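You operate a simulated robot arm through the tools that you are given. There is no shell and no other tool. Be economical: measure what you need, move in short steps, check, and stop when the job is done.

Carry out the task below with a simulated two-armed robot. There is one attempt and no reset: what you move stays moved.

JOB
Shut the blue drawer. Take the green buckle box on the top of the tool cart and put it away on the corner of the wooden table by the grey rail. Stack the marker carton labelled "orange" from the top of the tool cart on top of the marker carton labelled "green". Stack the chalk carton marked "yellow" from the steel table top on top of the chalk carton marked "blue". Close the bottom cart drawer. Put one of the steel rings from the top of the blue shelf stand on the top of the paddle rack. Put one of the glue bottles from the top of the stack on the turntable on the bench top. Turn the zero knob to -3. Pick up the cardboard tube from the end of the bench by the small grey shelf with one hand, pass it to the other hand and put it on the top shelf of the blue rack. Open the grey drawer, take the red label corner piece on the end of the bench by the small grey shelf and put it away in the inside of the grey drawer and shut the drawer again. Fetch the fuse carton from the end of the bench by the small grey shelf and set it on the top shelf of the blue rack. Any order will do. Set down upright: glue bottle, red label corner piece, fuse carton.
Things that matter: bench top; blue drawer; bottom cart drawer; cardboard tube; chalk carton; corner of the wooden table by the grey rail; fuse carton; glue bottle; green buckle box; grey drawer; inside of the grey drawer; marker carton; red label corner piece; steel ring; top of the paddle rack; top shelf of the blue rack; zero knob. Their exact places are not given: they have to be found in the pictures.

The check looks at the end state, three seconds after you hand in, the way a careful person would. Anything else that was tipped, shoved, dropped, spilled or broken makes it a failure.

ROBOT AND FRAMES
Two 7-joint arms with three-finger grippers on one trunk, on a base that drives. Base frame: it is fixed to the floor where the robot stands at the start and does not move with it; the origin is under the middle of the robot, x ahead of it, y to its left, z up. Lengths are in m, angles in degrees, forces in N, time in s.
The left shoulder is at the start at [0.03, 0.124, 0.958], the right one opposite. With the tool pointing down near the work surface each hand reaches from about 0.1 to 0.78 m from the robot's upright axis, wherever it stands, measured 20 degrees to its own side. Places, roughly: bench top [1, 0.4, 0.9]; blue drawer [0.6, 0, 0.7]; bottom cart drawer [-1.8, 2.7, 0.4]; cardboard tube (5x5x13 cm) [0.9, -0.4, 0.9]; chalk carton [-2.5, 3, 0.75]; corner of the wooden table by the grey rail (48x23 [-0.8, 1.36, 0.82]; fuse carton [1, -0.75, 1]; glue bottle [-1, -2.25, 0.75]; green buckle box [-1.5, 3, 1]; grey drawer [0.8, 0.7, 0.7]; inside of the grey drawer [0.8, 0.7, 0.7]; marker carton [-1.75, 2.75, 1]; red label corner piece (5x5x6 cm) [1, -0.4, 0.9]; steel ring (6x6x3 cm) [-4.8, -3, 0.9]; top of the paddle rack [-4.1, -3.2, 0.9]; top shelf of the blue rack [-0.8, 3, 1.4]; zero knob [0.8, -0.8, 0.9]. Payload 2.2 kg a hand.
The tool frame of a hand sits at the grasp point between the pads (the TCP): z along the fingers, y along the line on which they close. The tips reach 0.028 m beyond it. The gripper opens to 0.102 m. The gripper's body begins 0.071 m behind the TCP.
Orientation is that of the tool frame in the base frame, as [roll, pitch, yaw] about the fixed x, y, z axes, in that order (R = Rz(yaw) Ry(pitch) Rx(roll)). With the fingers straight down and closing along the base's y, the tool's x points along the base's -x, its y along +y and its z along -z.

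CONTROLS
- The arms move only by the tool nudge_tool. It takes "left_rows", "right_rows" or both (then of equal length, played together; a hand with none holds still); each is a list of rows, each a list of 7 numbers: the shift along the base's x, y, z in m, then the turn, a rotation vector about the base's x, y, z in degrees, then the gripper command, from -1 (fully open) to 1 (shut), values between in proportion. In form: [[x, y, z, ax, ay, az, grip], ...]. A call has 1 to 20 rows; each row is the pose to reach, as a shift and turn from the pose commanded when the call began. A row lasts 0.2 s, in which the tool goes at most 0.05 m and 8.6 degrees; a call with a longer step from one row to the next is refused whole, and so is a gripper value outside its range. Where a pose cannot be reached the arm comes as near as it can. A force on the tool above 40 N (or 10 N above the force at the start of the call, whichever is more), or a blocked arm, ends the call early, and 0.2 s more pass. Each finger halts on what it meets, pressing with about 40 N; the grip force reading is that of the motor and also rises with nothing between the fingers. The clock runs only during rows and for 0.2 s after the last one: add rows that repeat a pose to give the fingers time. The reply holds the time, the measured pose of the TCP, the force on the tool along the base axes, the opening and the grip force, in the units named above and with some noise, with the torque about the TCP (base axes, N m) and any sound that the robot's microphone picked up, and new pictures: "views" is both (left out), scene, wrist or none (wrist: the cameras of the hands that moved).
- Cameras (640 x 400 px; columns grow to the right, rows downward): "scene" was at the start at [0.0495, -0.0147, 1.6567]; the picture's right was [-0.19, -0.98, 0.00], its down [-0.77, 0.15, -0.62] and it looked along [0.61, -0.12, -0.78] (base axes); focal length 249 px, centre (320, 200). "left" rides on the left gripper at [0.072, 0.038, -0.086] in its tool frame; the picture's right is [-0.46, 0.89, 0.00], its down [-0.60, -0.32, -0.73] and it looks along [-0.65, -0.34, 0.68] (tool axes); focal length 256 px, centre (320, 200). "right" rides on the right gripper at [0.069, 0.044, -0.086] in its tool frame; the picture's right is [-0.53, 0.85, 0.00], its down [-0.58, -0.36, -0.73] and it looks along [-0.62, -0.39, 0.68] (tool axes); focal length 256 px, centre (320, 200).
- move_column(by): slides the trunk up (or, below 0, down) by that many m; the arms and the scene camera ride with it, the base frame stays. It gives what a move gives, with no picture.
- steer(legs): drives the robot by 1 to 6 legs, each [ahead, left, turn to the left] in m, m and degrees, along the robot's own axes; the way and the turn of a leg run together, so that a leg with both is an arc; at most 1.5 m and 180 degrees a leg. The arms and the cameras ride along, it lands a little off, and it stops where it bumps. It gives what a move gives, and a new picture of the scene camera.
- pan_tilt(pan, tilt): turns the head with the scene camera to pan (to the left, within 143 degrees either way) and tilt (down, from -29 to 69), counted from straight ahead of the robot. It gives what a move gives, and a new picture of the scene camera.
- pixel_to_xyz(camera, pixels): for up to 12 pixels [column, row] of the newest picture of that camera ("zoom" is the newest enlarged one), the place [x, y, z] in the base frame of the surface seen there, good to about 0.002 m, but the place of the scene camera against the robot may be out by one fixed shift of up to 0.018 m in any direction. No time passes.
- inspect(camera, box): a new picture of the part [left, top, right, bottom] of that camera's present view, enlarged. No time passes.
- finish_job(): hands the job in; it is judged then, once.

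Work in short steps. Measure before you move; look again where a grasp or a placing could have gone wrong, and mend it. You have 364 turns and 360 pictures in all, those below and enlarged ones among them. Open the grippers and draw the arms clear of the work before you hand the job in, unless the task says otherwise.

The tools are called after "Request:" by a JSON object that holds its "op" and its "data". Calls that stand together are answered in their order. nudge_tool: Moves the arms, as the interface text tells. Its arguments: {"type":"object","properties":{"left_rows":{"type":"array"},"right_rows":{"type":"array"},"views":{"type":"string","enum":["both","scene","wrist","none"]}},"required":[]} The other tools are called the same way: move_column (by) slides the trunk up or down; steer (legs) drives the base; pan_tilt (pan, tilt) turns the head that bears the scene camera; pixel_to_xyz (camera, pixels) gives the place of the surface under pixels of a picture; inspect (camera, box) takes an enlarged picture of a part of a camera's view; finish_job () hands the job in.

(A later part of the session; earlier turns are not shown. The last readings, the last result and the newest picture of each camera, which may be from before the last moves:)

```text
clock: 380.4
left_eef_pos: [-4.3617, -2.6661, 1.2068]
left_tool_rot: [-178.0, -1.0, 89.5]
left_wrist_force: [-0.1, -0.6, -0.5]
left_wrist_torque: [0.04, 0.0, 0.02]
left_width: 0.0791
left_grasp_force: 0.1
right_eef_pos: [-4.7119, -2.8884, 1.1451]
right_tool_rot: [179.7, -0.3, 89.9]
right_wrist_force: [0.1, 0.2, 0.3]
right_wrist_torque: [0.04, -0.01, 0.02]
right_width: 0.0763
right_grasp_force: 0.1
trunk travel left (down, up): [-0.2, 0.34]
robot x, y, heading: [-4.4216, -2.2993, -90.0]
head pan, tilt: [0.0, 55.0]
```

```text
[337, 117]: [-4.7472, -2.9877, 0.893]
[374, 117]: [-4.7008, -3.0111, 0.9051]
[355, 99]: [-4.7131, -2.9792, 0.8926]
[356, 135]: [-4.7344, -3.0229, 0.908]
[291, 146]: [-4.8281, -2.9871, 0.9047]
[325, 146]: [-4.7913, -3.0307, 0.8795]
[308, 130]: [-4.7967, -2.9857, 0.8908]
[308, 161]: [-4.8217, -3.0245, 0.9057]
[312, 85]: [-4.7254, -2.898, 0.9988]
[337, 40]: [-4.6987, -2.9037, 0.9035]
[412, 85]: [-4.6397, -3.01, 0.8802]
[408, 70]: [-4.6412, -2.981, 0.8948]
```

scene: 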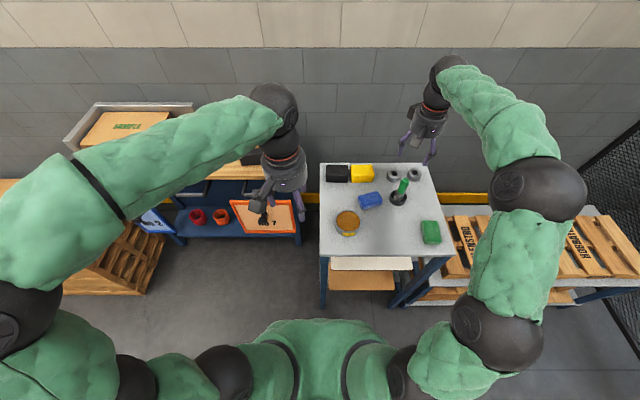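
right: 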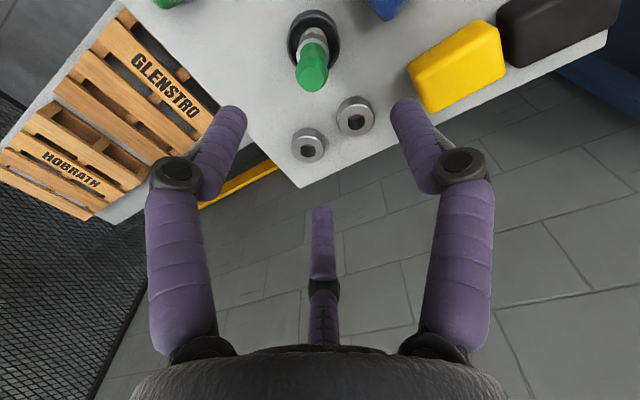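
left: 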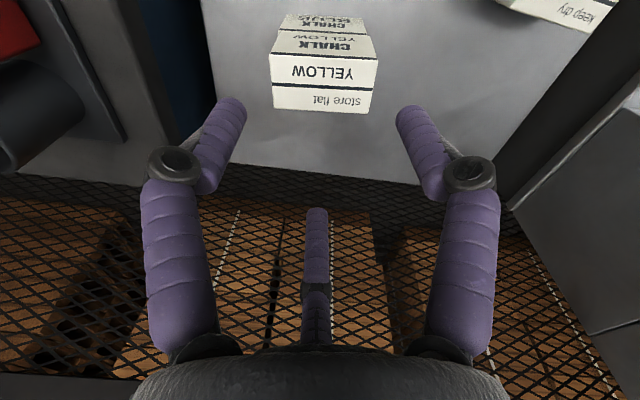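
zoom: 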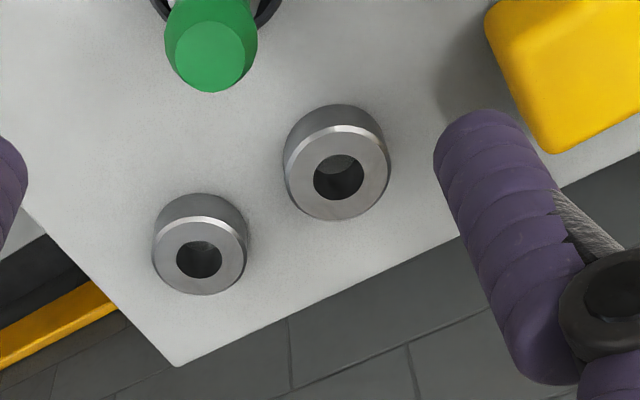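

Request:
{"op": "pixel_to_xyz", "data": {"camera": "zoom", "pixels": [[290, 180], [387, 175], [337, 132], [335, 216], [302, 150], [375, 205], [156, 255], [243, 250], [199, 222], [199, 290], [488, 30], [550, 148]]}}

```text
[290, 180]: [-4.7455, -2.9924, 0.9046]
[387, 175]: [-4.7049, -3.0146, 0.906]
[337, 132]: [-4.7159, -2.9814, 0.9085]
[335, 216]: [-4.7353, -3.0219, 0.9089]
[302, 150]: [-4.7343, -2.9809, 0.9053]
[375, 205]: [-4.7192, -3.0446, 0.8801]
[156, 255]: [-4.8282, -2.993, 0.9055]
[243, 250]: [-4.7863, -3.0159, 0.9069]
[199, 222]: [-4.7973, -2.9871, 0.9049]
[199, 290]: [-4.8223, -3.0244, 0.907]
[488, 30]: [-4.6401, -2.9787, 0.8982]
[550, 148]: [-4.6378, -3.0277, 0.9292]
```

Ring centre (−4.7255,−3.0025), ⌀≈5 cm, top 0.906, stand z≈0.878. I go above with yaw −20° (camera away from the brush) and a 0.066 opening.

Request:
{"op": "nudge_tool", "data": {"right_rows": [[-0.003, -0.03, 0, 0, 0, -7, -0.3], [-0.007, -0.06, 0, 0, 0, -14, -0.3], [-0.01, -0.09, 0, 0, 0, -20, -0.3], [-0.0136, -0.114, -0.02, 0, 0, -20, -0.3], [-0.0136, -0.114, -0.06, 0, 0, -20, -0.3], [-0.0136, -0.114, -0.1, 0, 0, -20, -0.3], [-0.0136, -0.114, -0.14, 0, 0, -20, -0.3], [-0.0136, -0.114, -0.165, 0, 0, -20, -0.3], [-0.0136, -0.114, -0.165, 0, 0, -20, -0.3]], "views": "wrist"}}

```text
clock: 382.4
left_eef_pos: [-4.3636, -2.6654, 1.2082]
left_tool_rot: [-178.0, -0.8, 89.5]
left_wrist_force: [0.6, 0.8, 1.5]
left_wrist_torque: [-0.04, 0.0, 0.01]
left_width: 0.0788
left_grasp_force: 0.1
right_eef_pos: [-4.7273, -2.9985, 0.9765]
right_tool_rot: [179.7, -0.3, 69.8]
right_wrist_force: [0.5, -0.2, -0.3]
right_wrist_torque: [-0.01, -0.02, -0.01]
right_width: 0.0663
right_grasp_force: 0.0
trunk travel left (down, up): [-0.2, 0.34]
robot x, y, heading: [-4.4217, -2.3001, -90.7]
head pan, tilt: [0.0, 55.0]
```

right: 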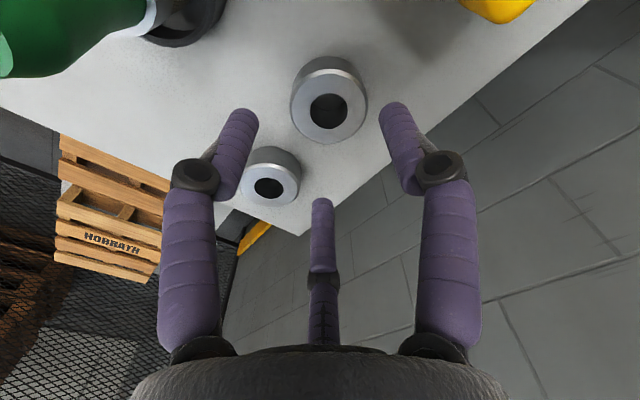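

Request:
{"op": "nudge_tool", "data": {"right_rows": [[0.001, -0.004, -0.03, 0, 0, 0, -0.3], [0.001, -0.004, -0.055, 0, 0, 0, -0.3], [0.001, -0.004, -0.067, 0, 0, 0, -0.3], [0.001, -0.004, -0.067, 0, 0, 0, -0.1], [0.001, -0.004, -0.067, 0, 0, 0, 0.2], [0.001, -0.004, -0.067, 0, 0, 0, 0.5], [0.001, -0.004, -0.067, 0, 0, 0, 0.5]], "views": "wrist"}}

```text
clock: 384.0
left_eef_pos: [-4.3629, -2.6642, 1.2081]
left_tool_rot: [-178.0, -0.8, 89.5]
left_wrist_force: [-0.1, 0.2, 0.6]
left_wrist_torque: [0.03, -0.04, 0.0]
left_width: 0.0788
left_grasp_force: 0.0
right_eef_pos: [-4.7265, -3.0042, 0.9108]
right_tool_rot: [179.8, -0.3, 69.9]
right_wrist_force: [-1.3, -0.6, 0.0]
right_wrist_torque: [0.01, 0.05, -0.02]
right_width: 0.0513
right_grasp_force: 39.7
trunk travel left (down, up): [-0.2, 0.34]
robot x, y, heading: [-4.4247, -2.298, -90.2]
head pan, tilt: [0.0, 55.0]
```

right: 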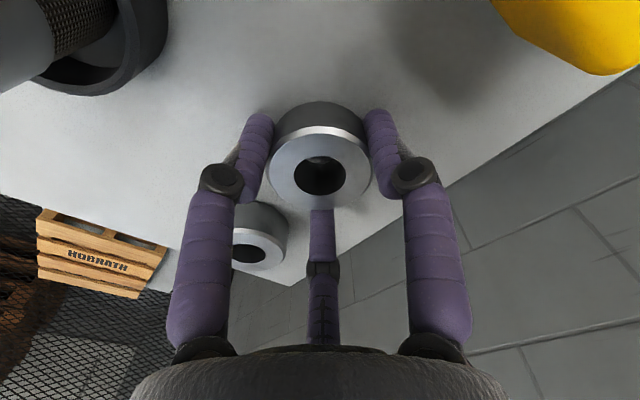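

Gripped. Lift 0.22 and retract.

Request:
{"op": "nudge_tool", "data": {"right_rows": [[0, 0, 0.04, 0, 0, 0, 0.5], [0, 0, 0.08, 0, 0, 0, 0.5], [0, 0, 0.12, 0, 0, 0, 0.5], [0, 0, 0.16, 0, 0, 0, 0.5], [0, 0.01, 0.2, 0, 0, 5, 0.5], [0.01, 0.04, 0.23, 0, 0, 10, 0.5], [0.02, 0.08, 0.25, 0, 0, 15, 0.5], [0.03, 0.12, 0.26, 0, 0, 20, 0.5], [0.04, 0.16, 0.27, 0, 0, 20, 0.5]], "views": "wrist"}}

```text
clock: 386.0
left_eef_pos: [-4.3625, -2.6628, 1.2084]
left_tool_rot: [-178.0, -0.8, 89.5]
left_wrist_force: [-0.2, 1.1, -0.4]
left_wrist_torque: [-0.07, 0.02, 0.01]
left_width: 0.0788
left_grasp_force: 0.1
right_eef_pos: [-4.6855, -2.846, 1.1856]
right_tool_rot: [179.8, -0.3, 89.9]
right_wrist_force: [0.0, 0.4, -2.6]
right_wrist_torque: [-0.05, 0.04, -0.01]
right_width: 0.0508
right_grasp_force: 39.7
trunk travel left (down, up): [-0.2, 0.34]
robot x, y, heading: [-4.4228, -2.3035, -90.2]
head pan, tilt: [0.0, 55.0]
```

right: 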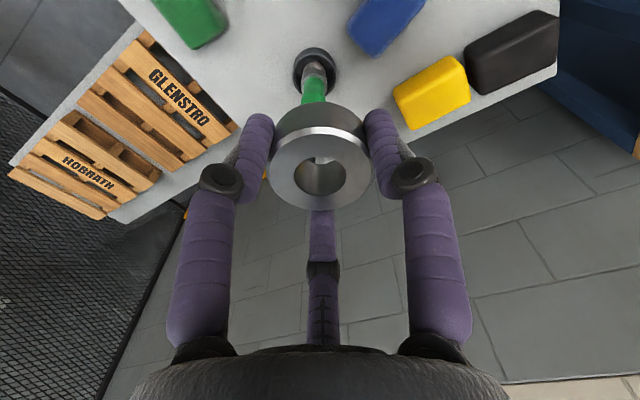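

Drive left 0.72 m toward the paddle rack.

Request:
{"op": "steer", "data": {"legs": [[0, 0.72, 0.2]]}}

Request:
{"op": "inspect", "data": {"camera": "scene", "box": [180, 60, 460, 240]}}

```text
clock: 389.9
left_eef_pos: [-3.6588, -2.6765, 1.2081]
left_tool_rot: [-178.0, -0.7, 88.5]
left_wrist_force: [-0.4, 0.5, -0.4]
left_wrist_torque: [0.01, 0.01, -0.02]
left_width: 0.0786
left_grasp_force: 0.0
right_eef_pos: [-3.9845, -2.8528, 1.1846]
right_tool_rot: [179.9, -0.3, 89.0]
right_wrist_force: [-0.6, 0.6, -2.6]
right_wrist_torque: [-0.02, 0.01, 0.0]
right_width: 0.0508
right_grasp_force: 39.8
trunk travel left (down, up): [-0.2, 0.34]
robot x, y, heading: [-3.7138, -2.3079, -91.1]
head pan, tilt: [0.0, 55.0]
```

scene: 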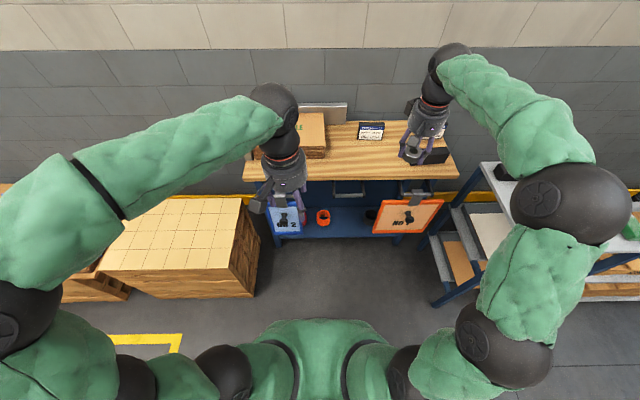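

```text
2.22 times, centred on (320, 150) of scene
```

zoom: 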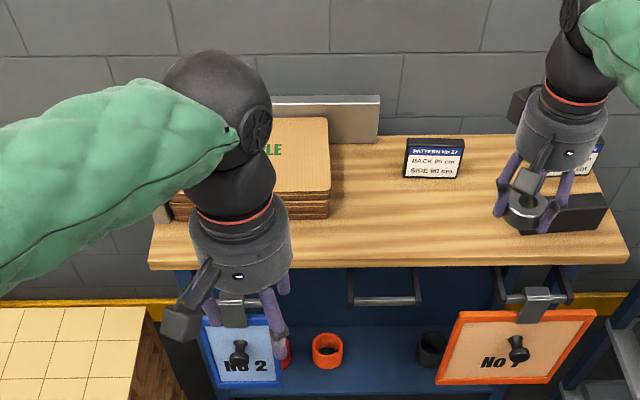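

Free spot at zoom (420,215). Measure it and surroundings.

Request:
{"op": "pixel_to_xyz", "data": {"camera": "zoom", "pixels": [[420, 215], [420, 245], [435, 178], [330, 220], [380, 200], [520, 240], [600, 230], [450, 215], [180, 260]]}}

```text
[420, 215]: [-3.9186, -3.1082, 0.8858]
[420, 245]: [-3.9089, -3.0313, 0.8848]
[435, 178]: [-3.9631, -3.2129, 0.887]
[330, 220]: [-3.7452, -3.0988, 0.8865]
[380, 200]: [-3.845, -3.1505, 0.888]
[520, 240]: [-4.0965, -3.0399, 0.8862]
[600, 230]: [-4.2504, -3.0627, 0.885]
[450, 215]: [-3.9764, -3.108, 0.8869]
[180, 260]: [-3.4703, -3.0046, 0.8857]
```

I drive 6 cm closer, then bring the ring over (−3.90,−3.09).

Request:
{"op": "steer", "data": {"legs": [[0.06, 0, 0.8]]}}

Request:
{"op": "nudge_tool", "data": {"right_rows": [[0.03, -0.03, 0, 0, 0, 0, 0.5], [0.06, -0.06, 0, 0, 0, 0, 0.5], [0.08, -0.1, 0, 0, 0, 0, 0.5], [0.08, -0.14, -0.02, 0, 0, 0, 0.5], [0.08, -0.17, -0.05, 0, 0, 0, 0.5], [0.08, -0.18, -0.09, 0, 0, 0, 0.5], [0.08, -0.18, -0.13, 0, 0, 0, 0.5], [0.08, -0.18, -0.17, 0, 0, 0, 0.5], [0.08, -0.18, -0.2, 0, 0, 0, 0.5]], "views": "wrist"}}

```text
clock: 390.9
left_eef_pos: [-3.6535, -2.7368, 1.2082]
left_tool_rot: [-178.0, -0.9, 89.4]
left_wrist_force: [-1.1, -1.4, 0.3]
left_wrist_torque: [0.04, 0.03, 0.01]
left_width: 0.0789
left_grasp_force: 0.1
right_eef_pos: [-3.9783, -2.9185, 1.1831]
right_tool_rot: [179.8, -0.5, 89.7]
right_wrist_force: [0.1, -0.8, -3.2]
right_wrist_torque: [0.08, 0.0, 0.02]
right_width: 0.0508
right_grasp_force: 39.8
trunk travel left (down, up): [-0.2, 0.34]
robot x, y, heading: [-3.7154, -2.3707, -90.7]
head pan, tilt: [0.0, 55.0]
```

scene: 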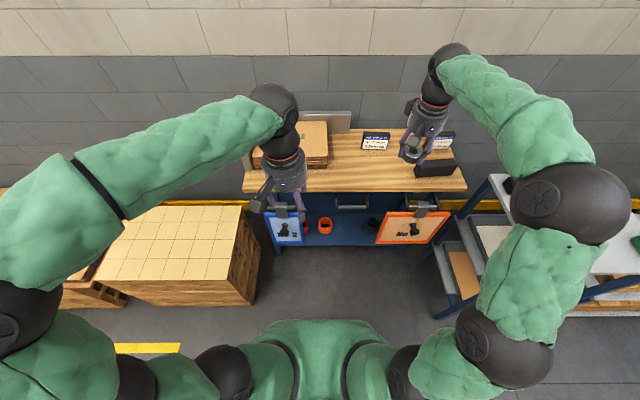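

```text
clock: 392.9
left_eef_pos: [-3.6542, -2.7332, 1.2073]
left_tool_rot: [-178.0, -0.8, 89.3]
left_wrist_force: [-0.4, -0.1, 0.1]
left_wrist_torque: [0.02, -0.03, 0.0]
left_width: 0.0789
left_grasp_force: 0.1
right_eef_pos: [-3.9028, -3.0974, 0.9831]
right_tool_rot: [179.8, -0.3, 89.7]
right_wrist_force: [0.2, -1.4, -2.8]
right_wrist_torque: [0.05, -0.03, 0.02]
right_width: 0.0509
right_grasp_force: 39.7
right hand out of reach, approached as far as the arm can: row 5, 6
trunk travel left (down, up): [-0.2, 0.34]
robot x, y, heading: [-3.7141, -2.3674, -90.5]
head pan, tilt: [0.0, 55.0]
```

right: 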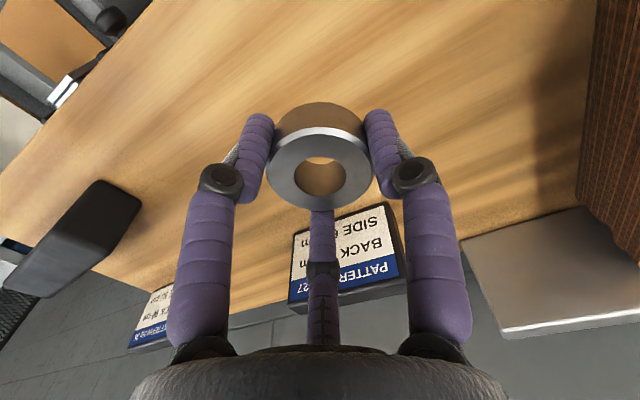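

Request:
{"op": "pixel_to_xyz", "data": {"camera": "right", "pixels": [[320, 60], [220, 140], [450, 160], [380, 210], [295, 240], [270, 170], [370, 165]]}}

```text
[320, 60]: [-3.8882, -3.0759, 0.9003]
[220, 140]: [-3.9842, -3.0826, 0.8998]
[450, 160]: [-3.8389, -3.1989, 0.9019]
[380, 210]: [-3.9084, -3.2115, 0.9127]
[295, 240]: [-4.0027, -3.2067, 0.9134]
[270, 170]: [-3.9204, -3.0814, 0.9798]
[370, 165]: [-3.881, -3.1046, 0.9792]
```

Surface z 0.900. Lower 0.049 and release.

Request:
{"op": "nudge_tool", "data": {"right_rows": [[0, 0, -0.02, 0, 0, 0, 0.5], [0, 0, -0.038, 0, 0, 0, 0.5], [0, 0, -0.046, 0, 0, 0, 0.5], [0, 0, -0.05, 0, 0, 0, 0.5], [0, 0, -0.05, 0, 0, 0, 0.5]], "views": "none"}}

```text
clock: 394.1
left_eef_pos: [-3.6556, -2.7351, 1.2075]
left_tool_rot: [-178.1, -0.8, 89.3]
left_wrist_force: [0.1, 0.1, -0.6]
left_wrist_torque: [0.0, 0.0, -0.01]
left_width: 0.079
left_grasp_force: 0.1
right_eef_pos: [-3.9004, -3.1178, 0.9348]
right_tool_rot: [-179.8, -0.5, 89.7]
right_wrist_force: [0.5, 0.1, -3.0]
right_wrist_torque: [0.01, 0.02, 0.05]
right_width: 0.051
right_grasp_force: 40.2
right hand out of reach, approached as far as the arm can: row 1, 2, 3, 4, 5
trunk travel left (down, up): [-0.2, 0.34]
robot x, y, heading: [-3.7144, -2.3653, -90.2]
head pan, tilt: [0.0, 55.0]
```

Request:
{"op": "nudge_tool", "data": {"right_rows": [[0, 0.002, -0.002, 0, 0, 0, 0.5], [0, 0.002, -0.002, 0, 0, 0, 0.2], [0, 0.002, -0.002, 0, 0, 0, -0.2], [0, 0.002, -0.002, 0, 0, 0, -0.3], [0, 0.002, 0.03, 0, 0, 0, -0.3], [0, 0.01, 0.06, 0, 0, 0, -0.3], [0, 0.03, 0.09, 0, 0, 0, -0.3], [0, 0.05, 0.12, 0, 0, 0, -0.3]], "views": "wrist"}}

```text
clock: 396.1
left_eef_pos: [-3.6552, -2.7296, 1.2092]
left_tool_rot: [-178.1, -0.6, 89.3]
left_wrist_force: [0.0, 0.9, 0.3]
left_wrist_torque: [-0.13, -0.04, 0.04]
left_width: 0.0791
left_grasp_force: 0.0
right_eef_pos: [-3.8701, -3.0885, 0.9695]
right_tool_rot: [-179.4, -3.2, 90.7]
right_wrist_force: [-0.2, 0.6, -0.2]
right_wrist_torque: [-0.08, 0.03, -0.02]
right_width: 0.0662
right_grasp_force: 0.0
right hand out of reach, approached as far as the arm can: row 1, 2, 5, 6, 7, 8
trunk travel left (down, up): [-0.2, 0.34]
robot x, y, heading: [-3.7139, -2.3679, -90.4]
head pan, tilt: [0.0, 55.0]
stopped in row 8 (right hand): the arm was blocked; the commanded pose is now the measured one
```

right: 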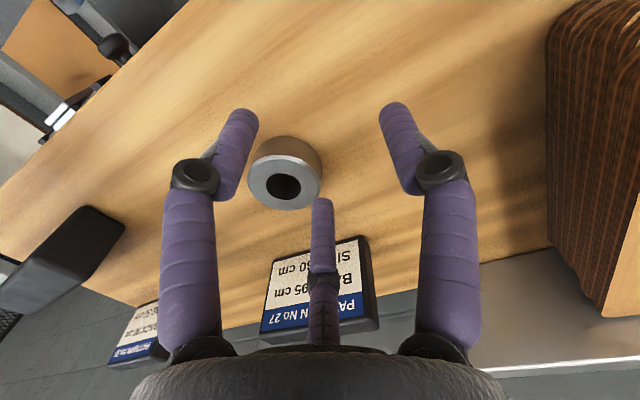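

The ring is down on the rack; the arm reported a block on the way up. I look at the scene before moving further.

Request:
{"op": "inspect", "data": {"camera": "scene", "box": [240, 40, 640, 340]}}

```text
1.33 times, centred on (440, 190) of scene
```

zoom: 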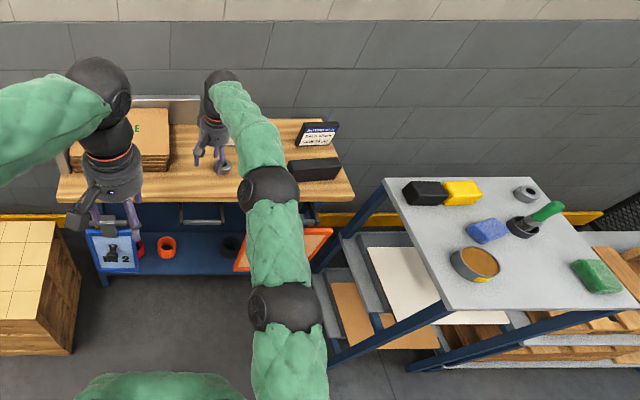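

The arm is just fully stretched. I raise the trunk 0.12 to lift the hand straight up off the ring.

Request:
{"op": "move_column", "data": {"by": 0.12}}

Request:
{"op": "steer", "data": {"legs": [[-0.12, 0, 0]]}}

```text
clock: 397.6
left_eef_pos: [-3.6548, -2.7353, 1.3266]
left_tool_rot: [-178.2, -0.9, 89.3]
left_wrist_force: [0.3, 0.0, 0.4]
left_wrist_torque: [-0.02, -0.01, 0.01]
left_width: 0.0791
left_grasp_force: 0.2
right_eef_pos: [-3.8689, -3.0937, 1.0883]
right_tool_rot: [-179.5, -3.1, 90.8]
right_wrist_force: [0.7, -0.1, 0.1]
right_wrist_torque: [0.06, 0.03, 0.01]
right_width: 0.0664
right_grasp_force: 0.1
trunk travel left (down, up): [-0.32, 0.22]
robot x, y, heading: [-3.7145, -2.3709, -90.5]
head pan, tilt: [0.0, 55.0]
```

```text
clock: 398.8
left_eef_pos: [-3.6553, -2.6121, 1.3267]
left_tool_rot: [-178.1, -0.8, 89.0]
left_wrist_force: [1.2, -0.6, -0.1]
left_wrist_torque: [-0.03, -0.01, -0.02]
left_width: 0.079
left_grasp_force: 0.0
right_eef_pos: [-3.8728, -2.9701, 1.0902]
right_tool_rot: [-179.4, -3.0, 90.3]
right_wrist_force: [0.9, 0.2, -0.5]
right_wrist_torque: [-0.02, 0.0, 0.0]
right_width: 0.0661
right_grasp_force: 0.0
trunk travel left (down, up): [-0.32, 0.22]
robot x, y, heading: [-3.7125, -2.2474, -90.7]
head pan, tilt: [0.0, 55.0]
```

scene: 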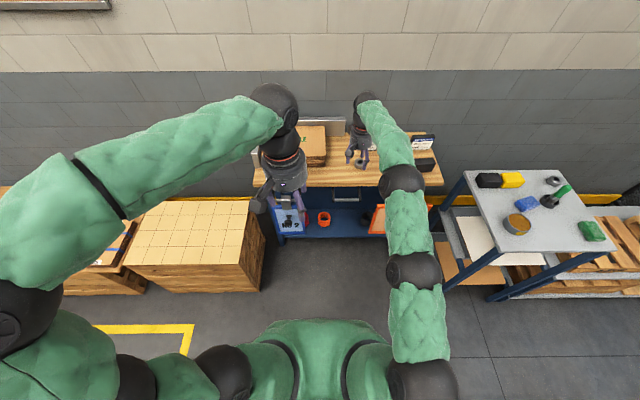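

Now pull the right hand back toward the robot and up.

Request:
{"op": "nudge_tool", "data": {"right_rows": [[-0.01, 0.03, 0, 0, 0, 0, -0.5], [-0.02, 0.06, 0, 0, 0, 0, -0.5], [-0.03, 0.1, 0.01, 0, 0, 0, -0.5], [-0.05, 0.14, 0.02, 0, 0, 0, -0.5], [-0.06, 0.18, 0.04, 0, 0, 0, -0.5], [-0.07, 0.22, 0.06, 0, 0, 0, -0.5], [-0.08, 0.26, 0.08, 0, 0, 0, -0.5], [-0.09, 0.3, 0.1, 0, 0, 0, -0.5]], "views": "scene"}}

Request:
{"op": "inspect", "data": {"camera": "scene", "box": [280, 110, 460, 230]}}

```text
clock: 400.6
left_eef_pos: [-3.6547, -2.6108, 1.3281]
left_tool_rot: [-178.1, -0.8, 89.0]
left_wrist_force: [0.7, 0.3, 0.8]
left_wrist_torque: [-0.02, 0.0, -0.03]
left_width: 0.0791
left_grasp_force: 0.0
right_eef_pos: [-3.962, -2.6668, 1.1896]
right_tool_rot: [-179.5, -3.1, 90.6]
right_wrist_force: [-0.5, -0.5, -0.6]
right_wrist_torque: [-0.01, -0.02, -0.01]
right_width: 0.0765
right_grasp_force: 0.0
trunk travel left (down, up): [-0.32, 0.22]
robot x, y, heading: [-3.7097, -2.2463, -91.1]
head pan, tilt: [0.0, 55.0]
```

scene: 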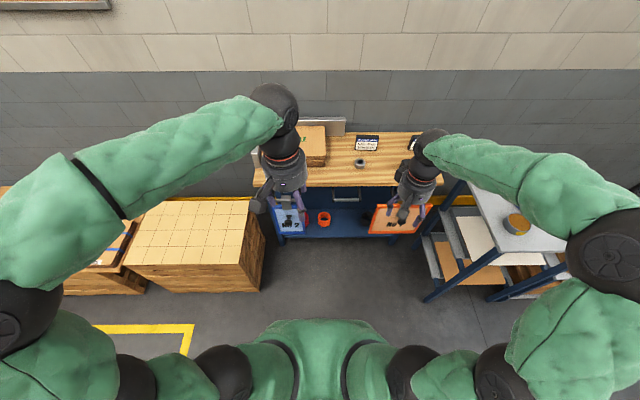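

```text
3.33 times, centred on (370, 170) of scene
```

zoom: 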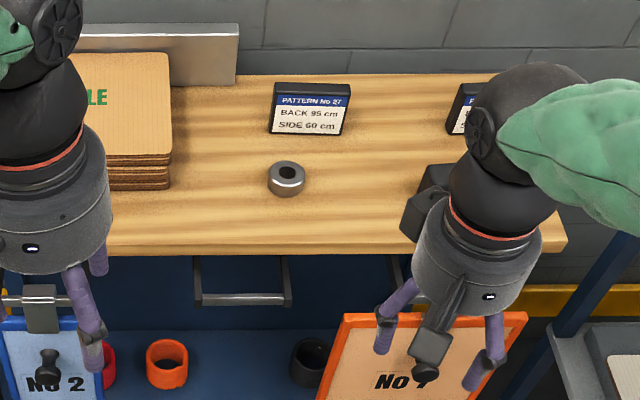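

Ring sits flat on the paddle rack. Next the glue bottle: turn to face east and drive 1.4 m toward the turntable.

Request:
{"op": "steer", "data": {"legs": [[0, 0, 91], [1.4, 0, 0]]}}

Request:
{"op": "pan_tilt", "data": {"pan": 0, "tilt": 35}}

```text
clock: 411.5
left_eef_pos: [-1.9685, -2.0667, 1.3265]
left_tool_rot: [-178.0, -0.9, -176.0]
left_wrist_force: [0.4, -0.3, 0.3]
left_wrist_torque: [-0.02, -0.02, -0.02]
left_width: 0.0791
left_grasp_force: 0.1
right_eef_pos: [-1.8844, -2.3681, 1.1897]
right_tool_rot: [-179.4, -3.1, -174.5]
right_wrist_force: [0.8, -0.3, -0.5]
right_wrist_torque: [-0.02, 0.01, -0.01]
right_width: 0.0764
right_grasp_force: 0.0
trunk travel left (down, up): [-0.32, 0.22]
robot x, y, heading: [-2.3278, -2.1525, 4.4]
head pan, tilt: [0.0, 55.0]
```

scene: 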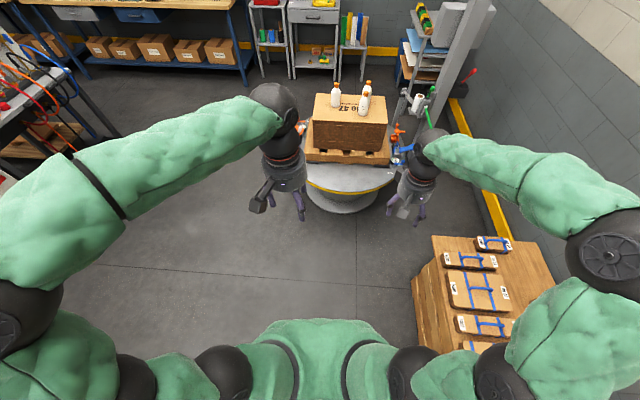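

```text
clock: 412.4
left_eef_pos: [-1.9703, -2.0667, 1.3275]
left_tool_rot: [-178.0, -0.9, -176.0]
left_wrist_force: [-0.8, 0.0, -0.1]
left_wrist_torque: [-0.01, 0.0, -0.03]
left_width: 0.0789
left_grasp_force: 0.0
right_eef_pos: [-1.8858, -2.3676, 1.1893]
right_tool_rot: [-179.4, -3.1, -174.5]
right_wrist_force: [-0.2, -0.9, -0.4]
right_wrist_torque: [0.03, 0.01, 0.01]
right_width: 0.0764
right_grasp_force: 0.0
trunk travel left (down, up): [-0.32, 0.22]
robot x, y, heading: [-2.3263, -2.1576, 4.3]
head pan, tilt: [0.0, 35.0]
```

scene: 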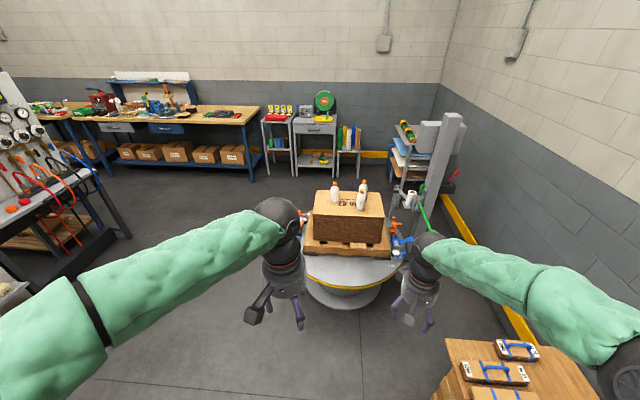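

Three glue bottles on the stack. I enlarge and measure.

Request:
{"op": "inspect", "data": {"camera": "scene", "box": [290, 160, 430, 300]}}

Request:
{"op": "pixel_to_xyz", "data": {"camera": "scene", "pixels": [[335, 195], [361, 200], [363, 185], [325, 210], [380, 212], [320, 193], [350, 250], [390, 265], [345, 285], [318, 245], [375, 195]]}}

```text
2.86 times, centred on (360, 230) of scene
```

zoom: 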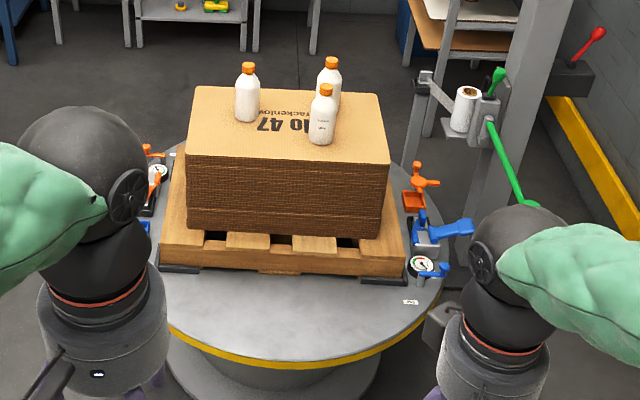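

```text
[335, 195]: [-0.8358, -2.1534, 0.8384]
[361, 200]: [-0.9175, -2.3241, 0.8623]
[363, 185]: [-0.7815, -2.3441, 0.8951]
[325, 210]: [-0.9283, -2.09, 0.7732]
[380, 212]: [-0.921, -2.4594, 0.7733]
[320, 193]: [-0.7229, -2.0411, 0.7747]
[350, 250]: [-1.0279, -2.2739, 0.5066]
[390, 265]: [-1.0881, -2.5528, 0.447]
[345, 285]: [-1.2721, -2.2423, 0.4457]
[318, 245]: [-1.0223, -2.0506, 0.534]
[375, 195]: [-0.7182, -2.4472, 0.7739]
```

Stack top z≈0.787; the north bottle at (−0.83,−2.155) is free-standing. I approach from the north: drive to (−0.9,−1.3) and turn to face south.

Request:
{"op": "steer", "data": {"legs": [[0, 0.85, -4.4], [1.42, 0, 0], [0, 0, -90]]}}

Request:
{"op": "pan_tilt", "data": {"pan": 0, "tilt": 50}}

```text
clock: 427.3
left_eef_pos: [-0.8922, -1.6677, 1.327]
left_tool_rot: [-178.1, -0.9, 89.7]
left_wrist_force: [-0.4, 0.5, -0.6]
left_wrist_torque: [-0.02, 0.0, 0.0]
left_width: 0.079
left_grasp_force: 0.1
right_eef_pos: [-1.2001, -1.7271, 1.1885]
right_tool_rot: [-179.4, -3.1, 91.1]
right_wrist_force: [-0.6, 0.1, -0.6]
right_wrist_torque: [0.01, 0.02, 0.0]
right_width: 0.0767
right_grasp_force: 0.0
trunk travel left (down, up): [-0.32, 0.22]
robot x, y, heading: [-0.954, -1.3008, -90.1]
head pan, tilt: [0.0, 35.0]
```

scene: 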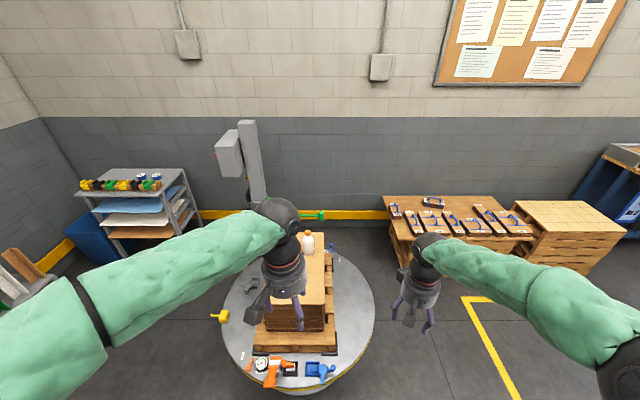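

```text
clock: 428.1
left_eef_pos: [-0.892, -1.667, 1.3274]
left_tool_rot: [-178.0, -1.0, 89.7]
left_wrist_force: [0.1, 0.2, 0.0]
left_wrist_torque: [-0.02, 0.0, 0.0]
left_width: 0.0792
left_grasp_force: 0.0
right_eef_pos: [-1.1995, -1.7279, 1.1885]
right_tool_rot: [-179.4, -3.1, 91.0]
right_wrist_force: [-0.1, -0.4, -0.4]
right_wrist_torque: [-0.03, 0.0, 0.0]
right_width: 0.0766
right_grasp_force: 0.1
trunk travel left (down, up): [-0.32, 0.22]
robot x, y, heading: [-0.953, -1.3014, -90.1]
head pan, tilt: [0.0, 50.0]
```

scene: 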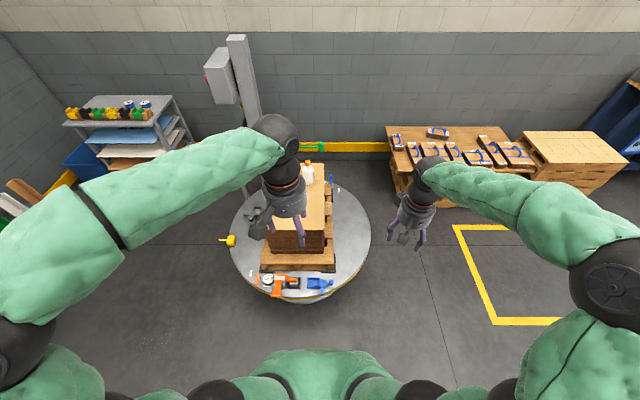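

I drive 0.12 ahead, then bring the left hand above the bottle for a look.

Request:
{"op": "steer", "data": {"legs": [[0.12, 0, 0]]}}

Request:
{"op": "nudge_tool", "data": {"left_rows": [[0.01, -0.04, 0, 0, 0, 0, -0.8], [0.02, -0.08, -0.01, 0, 0, 0, -0.8], [0.03, -0.12, -0.03, 0, 0, 0, -0.8], [0.035, -0.16, -0.05, 0, 0, 0, -0.8], [0.04, -0.2, -0.07, 0, 0, 0, -0.8], [0.04, -0.23, -0.1, 0, 0, 0, -0.8]], "views": "wrist"}}

```text
clock: 429.3
left_eef_pos: [-0.8916, -1.7858, 1.3273]
left_tool_rot: [-178.0, -0.9, 89.6]
left_wrist_force: [0.5, -0.7, -0.9]
left_wrist_torque: [0.03, 0.03, 0.01]
left_width: 0.079
left_grasp_force: 0.1
right_eef_pos: [-1.1993, -1.8464, 1.1877]
right_tool_rot: [-179.3, -3.1, 91.1]
right_wrist_force: [0.2, -0.3, -0.4]
right_wrist_torque: [0.01, 0.03, 0.05]
right_width: 0.0766
right_grasp_force: 0.0
trunk travel left (down, up): [-0.32, 0.22]
robot x, y, heading: [-0.9572, -1.4217, -90.1]
head pan, tilt: [0.0, 50.0]
```

scene: 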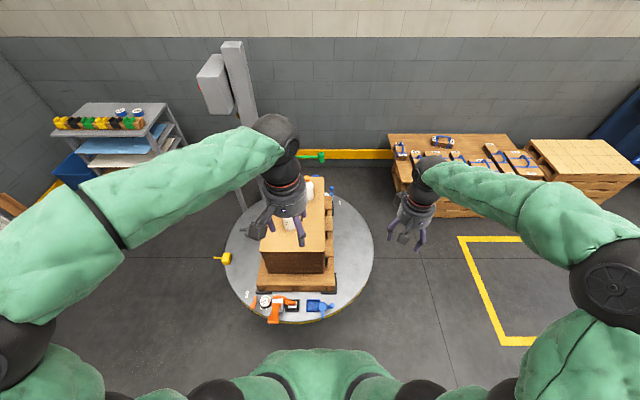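

```text
clock: 430.7
left_eef_pos: [-0.8533, -2.0151, 1.2246]
left_tool_rot: [-178.0, -0.9, 89.6]
left_wrist_force: [-0.2, 0.4, 0.4]
left_wrist_torque: [0.01, 0.02, 0.0]
left_width: 0.0917
left_grasp_force: 0.0
right_eef_pos: [-1.1999, -1.8475, 1.1882]
right_tool_rot: [-179.4, -3.2, 91.1]
right_wrist_force: [-0.2, 0.1, 0.6]
right_wrist_torque: [0.02, -0.06, -0.04]
right_width: 0.0764
right_grasp_force: 0.0
trunk travel left (down, up): [-0.32, 0.22]
robot x, y, heading: [-0.9559, -1.4191, -90.0]
head pan, tilt: [0.0, 50.0]
```

left: 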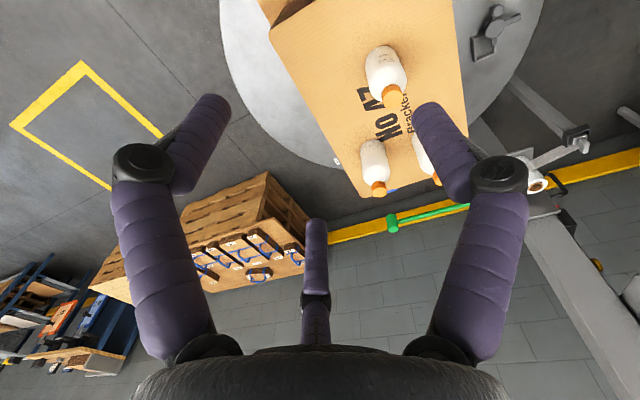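

Request:
{"op": "inspect", "data": {"camera": "left", "box": [320, 20, 460, 130]}}

Request:
{"op": "pixel_to_xyz", "data": {"camera": "left", "pixels": [[392, 92], [387, 90], [399, 98], [392, 104], [368, 72], [407, 75], [385, 60], [375, 50], [340, 60], [376, 185], [374, 165]]}}

```text
3.64 times, centred on (390, 75) of left
```

zoom: 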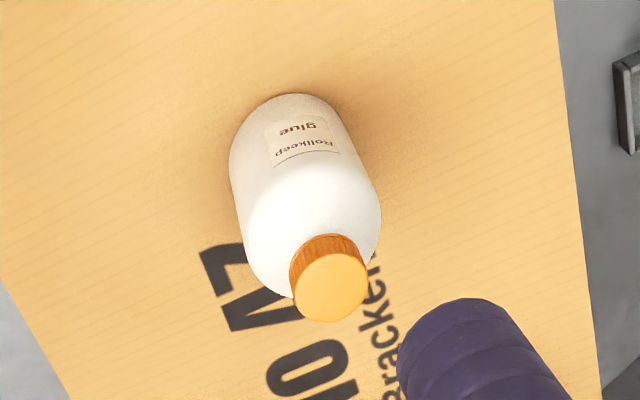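

```text
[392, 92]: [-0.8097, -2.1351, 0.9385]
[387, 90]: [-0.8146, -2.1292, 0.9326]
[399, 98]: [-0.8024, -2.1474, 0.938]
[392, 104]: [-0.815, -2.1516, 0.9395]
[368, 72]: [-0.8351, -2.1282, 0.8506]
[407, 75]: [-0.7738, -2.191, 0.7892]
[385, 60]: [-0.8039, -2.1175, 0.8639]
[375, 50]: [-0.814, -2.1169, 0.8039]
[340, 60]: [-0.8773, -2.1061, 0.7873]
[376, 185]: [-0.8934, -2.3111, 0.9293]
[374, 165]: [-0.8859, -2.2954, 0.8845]
```

Request:
{"op": "pixel_to_xyz", "data": {"camera": "zoom", "pixels": [[330, 287], [297, 288], [364, 280], [330, 318], [330, 260], [232, 160], [378, 210], [240, 200], [365, 160]]}}

```text
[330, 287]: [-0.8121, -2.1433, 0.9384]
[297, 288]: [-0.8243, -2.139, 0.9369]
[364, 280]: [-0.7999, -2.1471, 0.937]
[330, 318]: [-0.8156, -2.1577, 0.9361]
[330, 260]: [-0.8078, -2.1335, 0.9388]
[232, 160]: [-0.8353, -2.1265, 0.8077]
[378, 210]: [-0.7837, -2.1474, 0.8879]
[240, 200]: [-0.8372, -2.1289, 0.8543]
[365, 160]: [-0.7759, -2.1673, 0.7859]
```

Bottle axis (−0.812,−2.144), ⌀5.7 cm, top 0.9385. I go above it and down to TCP z 0.98 first.

Request:
{"op": "nudge_tool", "data": {"left_rows": [[0.015, -0.04, 0, 0, 0, 0, -0.6], [0.03, -0.08, -0.02, 0, 0, 0, -0.6], [0.041, -0.12, -0.04, 0, 0, 0, -0.6], [0.041, -0.129, -0.08, 0, 0, 0, -0.6], [0.041, -0.129, -0.12, 0, 0, 0, -0.6], [0.041, -0.129, -0.16, 0, 0, 0, -0.6], [0.041, -0.129, -0.2, 0, 0, 0, -0.6], [0.041, -0.129, -0.23, 0, 0, 0, -0.6], [0.041, -0.129, -0.23, 0, 0, 0, -0.6]], "views": "wrist"}}

```text
clock: 432.7
left_eef_pos: [-0.8141, -2.1429, 0.9961]
left_tool_rot: [-178.0, -0.8, 89.8]
left_wrist_force: [0.1, 1.1, -0.4]
left_wrist_torque: [-0.01, -0.02, 0.0]
left_width: 0.0816
left_grasp_force: 0.1
right_eef_pos: [-1.1981, -1.846, 1.1892]
right_tool_rot: [-179.4, -3.0, 91.0]
right_wrist_force: [-0.2, 0.4, 0.3]
right_wrist_torque: [-0.04, 0.02, -0.01]
right_width: 0.0763
right_grasp_force: 0.1
trunk travel left (down, up): [-0.32, 0.22]
robot x, y, heading: [-0.9544, -1.4205, -90.2]
head pan, tilt: [0.0, 50.0]
```

left: 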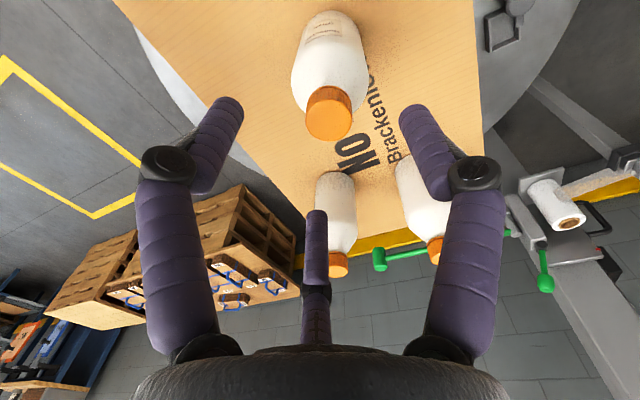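

Centred. Descend 0.114 and close.

Request:
{"op": "nudge_tool", "data": {"left_rows": [[0.002, -0.001, -0.03, 0, 0, 0, -0.6], [0.002, -0.001, -0.06, 0, 0, 0, -0.6], [0.002, -0.001, -0.09, 0, 0, 0, -0.6], [0.002, -0.001, -0.114, 0, 0, 0, -0.6], [0.002, -0.001, -0.114, 0, 0, 0, -0.3], [0.002, -0.001, -0.114, 0, 0, 0, 0], [0.002, -0.001, -0.114, 0, 0, 0, 0.3], [0.002, -0.001, -0.114, 0, 0, 0, 0.3]], "views": "wrist"}}

```text
clock: 434.5
left_eef_pos: [-0.81, -2.1464, 0.8819]
left_tool_rot: [-178.0, -0.8, 89.7]
left_wrist_force: [-1.8, -1.1, 4.3]
left_wrist_torque: [-0.22, -0.04, -0.05]
left_width: 0.058
left_grasp_force: 40.3
right_eef_pos: [-1.1996, -1.8461, 1.1897]
right_tool_rot: [-179.4, -3.0, 91.1]
right_wrist_force: [-0.5, 0.5, -0.5]
right_wrist_torque: [0.02, 0.01, -0.01]
right_width: 0.0764
right_grasp_force: 0.1
trunk travel left (down, up): [-0.32, 0.22]
robot x, y, heading: [-0.9528, -1.4219, -90.2]
head pan, tilt: [0.0, 50.0]
```

left: 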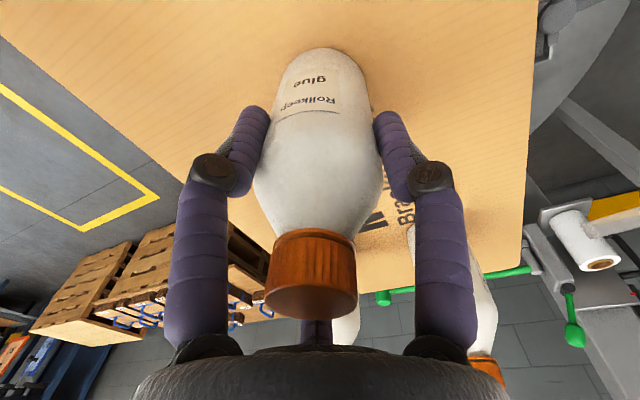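

Gripped. Lift straight up, then draw back.

Request:
{"op": "nudge_tool", "data": {"left_rows": [[0, 0, 0.02, 0, 0, 0, 0.4], [0, 0, 0.06, 0, 0, 0, 0.4], [0, 0, 0.1, 0, 0, 0, 0.4], [0, 0.01, 0.14, 0, 0, 0, 0.4], [0, 0.03, 0.17, 0, 0, 0, 0.4], [0, 0.06, 0.2, 0, 0, 0, 0.4], [0, 0.1, 0.22, 0, 0, 0, 0.4], [0, 0.14, 0.24, 0, 0, 0, 0.4], [0, 0.18, 0.26, 0, 0, 0, 0.4], [0, 0.22, 0.28, 0, 0, 0, 0.4], [0, 0.26, 0.29, 0, 0, 0, 0.4], [0, 0.3, 0.29, 0, 0, 0, 0.4]], "views": "both"}}

```text
clock: 437.1
left_eef_pos: [-0.8076, -1.8434, 1.174]
left_tool_rot: [-178.0, -0.7, 89.8]
left_wrist_force: [-0.3, 0.4, -3.0]
left_wrist_torque: [-0.01, 0.0, 0.0]
left_width: 0.0582
left_grasp_force: 39.4
right_eef_pos: [-1.1981, -1.8452, 1.1885]
right_tool_rot: [-179.4, -3.0, 91.1]
right_wrist_force: [-0.3, 0.6, 1.1]
right_wrist_torque: [-0.04, 0.02, 0.01]
right_width: 0.0767
right_grasp_force: 0.1
trunk travel left (down, up): [-0.32, 0.22]
robot x, y, heading: [-0.9546, -1.4167, -90.0]
head pan, tilt: [0.0, 50.0]
```

scene: 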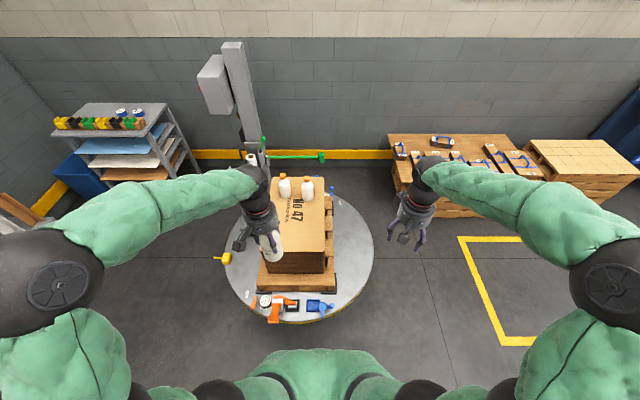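
left: 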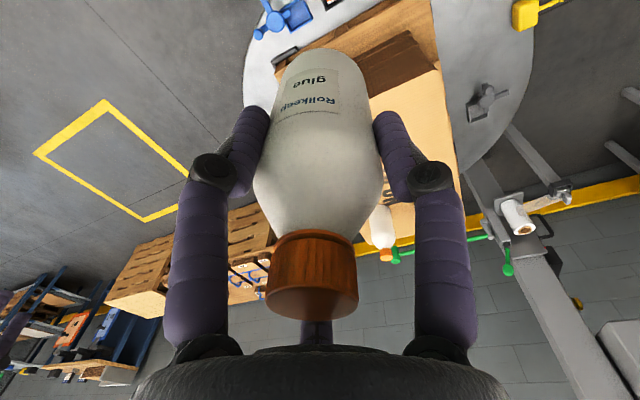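

Bottle held upright. I turn to face east and drive to the bench, around y≈0.35.

Request:
{"op": "steer", "data": {"legs": [[0.0, 0, 90], [1.0, 0, 0]]}}

Request:
{"op": "steer", "data": {"legs": [[0, 1.4, 0], [0, 0.3, 0]]}}

```text
clock: 446.1
left_eef_pos: [0.4519, -1.2679, 1.1724]
left_tool_rot: [-178.1, -0.8, 179.8]
left_wrist_force: [-0.6, 0.1, -4.8]
left_wrist_torque: [-0.02, 0.0, 0.0]
left_width: 0.0582
left_grasp_force: 39.8
right_eef_pos: [0.4527, -1.6588, 1.1881]
right_tool_rot: [-179.4, -3.1, -178.8]
right_wrist_force: [0.9, -0.6, -0.3]
right_wrist_torque: [-0.03, 0.0, 0.01]
right_width: 0.0766
right_grasp_force: 0.1
trunk travel left (down, up): [-0.32, 0.22]
robot x, y, heading: [0.0301, -1.4149, -0.2]
head pan, tilt: [0.0, 50.0]
```

scene: 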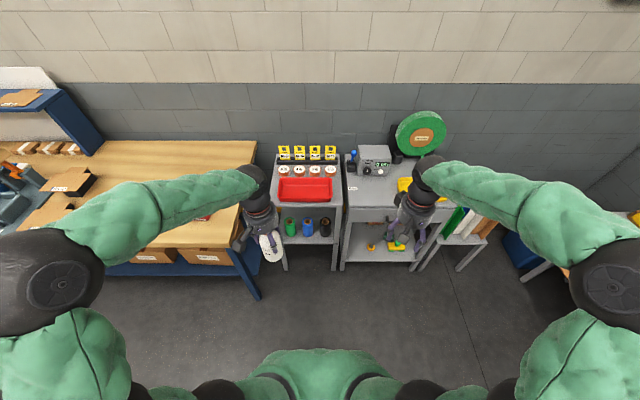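

```text
clock: 454.8
left_eef_pos: [0.4684, 0.4425, 1.1732]
left_tool_rot: [-178.0, -0.9, 178.6]
left_wrist_force: [0.8, 0.4, -3.3]
left_wrist_torque: [-0.03, -0.01, 0.04]
left_width: 0.0581
left_grasp_force: 40.0
right_eef_pos: [0.4623, 0.0524, 1.1892]
right_tool_rot: [-179.4, -3.0, -180.0]
right_wrist_force: [0.3, -1.2, -0.3]
right_wrist_torque: [-0.05, 0.01, 0.02]
right_width: 0.0765
right_grasp_force: 0.0
trunk travel left (down, up): [-0.32, 0.22]
robot x, y, heading: [0.0379, 0.3027, -1.2]
head pan, tilt: [0.0, 50.0]
```

scene: 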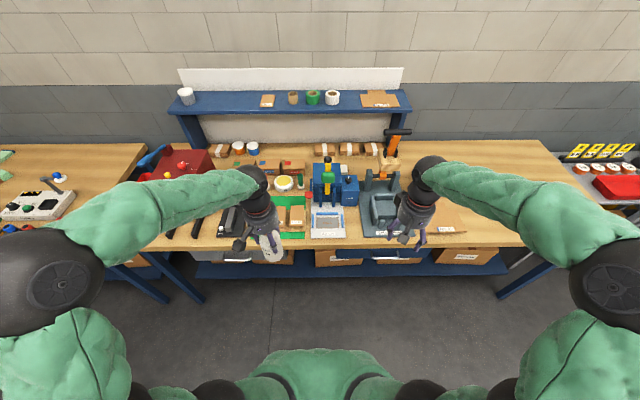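

I enlarge the middle of the bench to find a free spot.

Request:
{"op": "inspect", "data": {"camera": "scene", "box": [190, 130, 350, 250]}}

Request:
{"op": "inspect", "data": {"camera": "scene", "box": [330, 120, 580, 270]}}

```text
3.33 times, centred on (270, 190) of scene
```

zoom: 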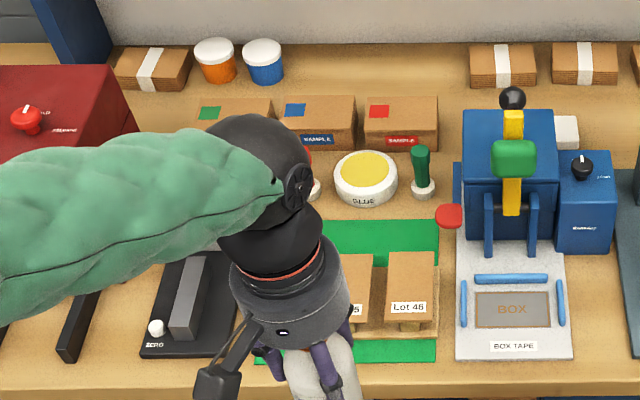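

```text
2.56 times, centred on (455, 195) of scene
```

zoom: 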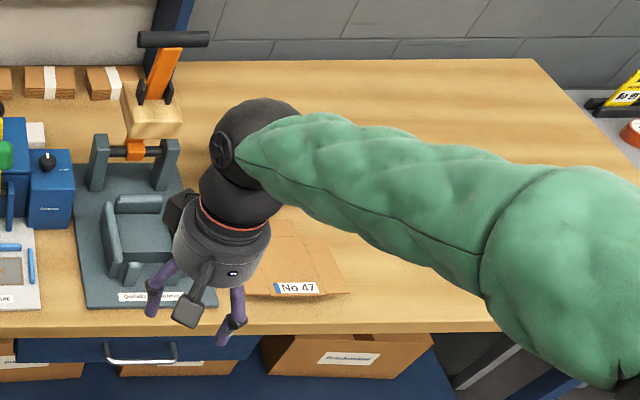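

There's a GLUE pot with brush at the bench middle; free surface lies behind the sample boxes at (400,80). I measure that area.

Request:
{"op": "inspect", "data": {"camera": "scene", "box": [240, 130, 360, 220]}}

```text
4.44 times, centred on (300, 175) of scene
```

zoom: 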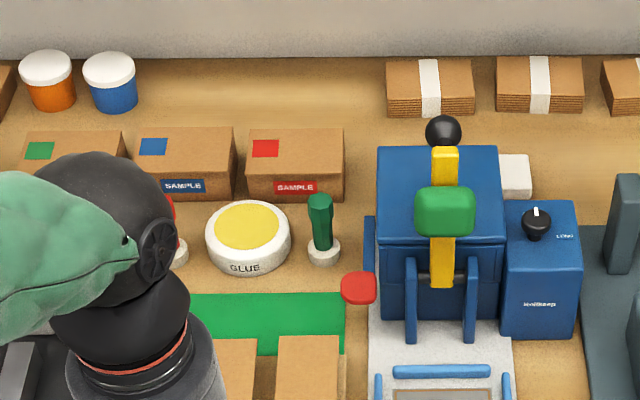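

Request:
{"op": "pixel_to_xyz", "data": {"camera": "scene", "pixels": [[290, 152], [300, 155], [310, 152], [320, 165], [283, 185], [300, 193], [320, 190], [290, 175], [325, 160], [300, 100], [333, 150]]}}

Request:
{"op": "pixel_to_xyz", "data": {"camera": "zoom", "pixels": [[260, 100], [320, 100], [360, 140], [250, 225], [323, 255], [295, 165], [360, 195], [360, 255], [357, 288], [430, 85], [120, 105]]}}

```text
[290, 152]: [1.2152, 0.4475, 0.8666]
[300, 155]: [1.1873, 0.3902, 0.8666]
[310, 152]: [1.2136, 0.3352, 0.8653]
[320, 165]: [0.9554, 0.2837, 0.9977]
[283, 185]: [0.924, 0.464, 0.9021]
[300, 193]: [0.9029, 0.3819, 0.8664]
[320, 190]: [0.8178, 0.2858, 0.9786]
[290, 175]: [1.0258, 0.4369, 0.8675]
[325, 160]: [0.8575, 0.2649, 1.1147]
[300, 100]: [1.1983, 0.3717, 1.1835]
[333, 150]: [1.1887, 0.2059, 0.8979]
```

```text
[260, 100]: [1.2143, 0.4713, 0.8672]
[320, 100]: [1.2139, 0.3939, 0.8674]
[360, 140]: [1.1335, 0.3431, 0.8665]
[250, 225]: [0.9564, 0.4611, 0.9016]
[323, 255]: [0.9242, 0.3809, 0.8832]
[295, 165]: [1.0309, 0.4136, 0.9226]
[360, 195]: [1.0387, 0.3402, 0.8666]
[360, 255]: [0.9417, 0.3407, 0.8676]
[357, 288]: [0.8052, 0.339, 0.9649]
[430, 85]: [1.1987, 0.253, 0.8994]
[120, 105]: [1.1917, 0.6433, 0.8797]
```

I check the overhead shelf's front edge and heights.

Request:
{"op": "pixel_to_xyz", "data": {"camera": "scene", "pixels": [[290, 108], [290, 112], [290, 104], [290, 96], [290, 120], [200, 130], [405, 120], [290, 135], [265, 150], [250, 160], [300, 165]]}}

Request:
{"op": "inspect", "data": {"camera": "left", "box": [0, 0, 640, 400]}}

```text
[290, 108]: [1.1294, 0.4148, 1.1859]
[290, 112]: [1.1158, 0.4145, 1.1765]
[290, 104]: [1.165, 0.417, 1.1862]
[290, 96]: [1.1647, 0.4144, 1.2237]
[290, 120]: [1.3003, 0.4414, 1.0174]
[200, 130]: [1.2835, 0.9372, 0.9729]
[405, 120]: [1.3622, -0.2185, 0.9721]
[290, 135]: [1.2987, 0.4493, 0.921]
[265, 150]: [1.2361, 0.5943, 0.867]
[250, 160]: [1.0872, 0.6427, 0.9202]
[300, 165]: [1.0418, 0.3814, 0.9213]
```

```text
1.00 times, centred on (320, 200) of left (not enlarged: the box is as wide or as high as the picture)
```

zoom: 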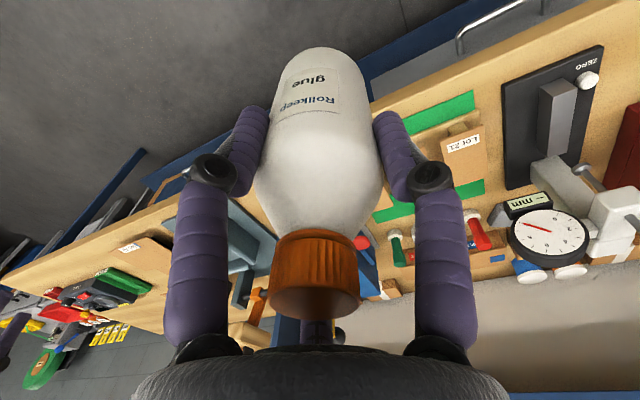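

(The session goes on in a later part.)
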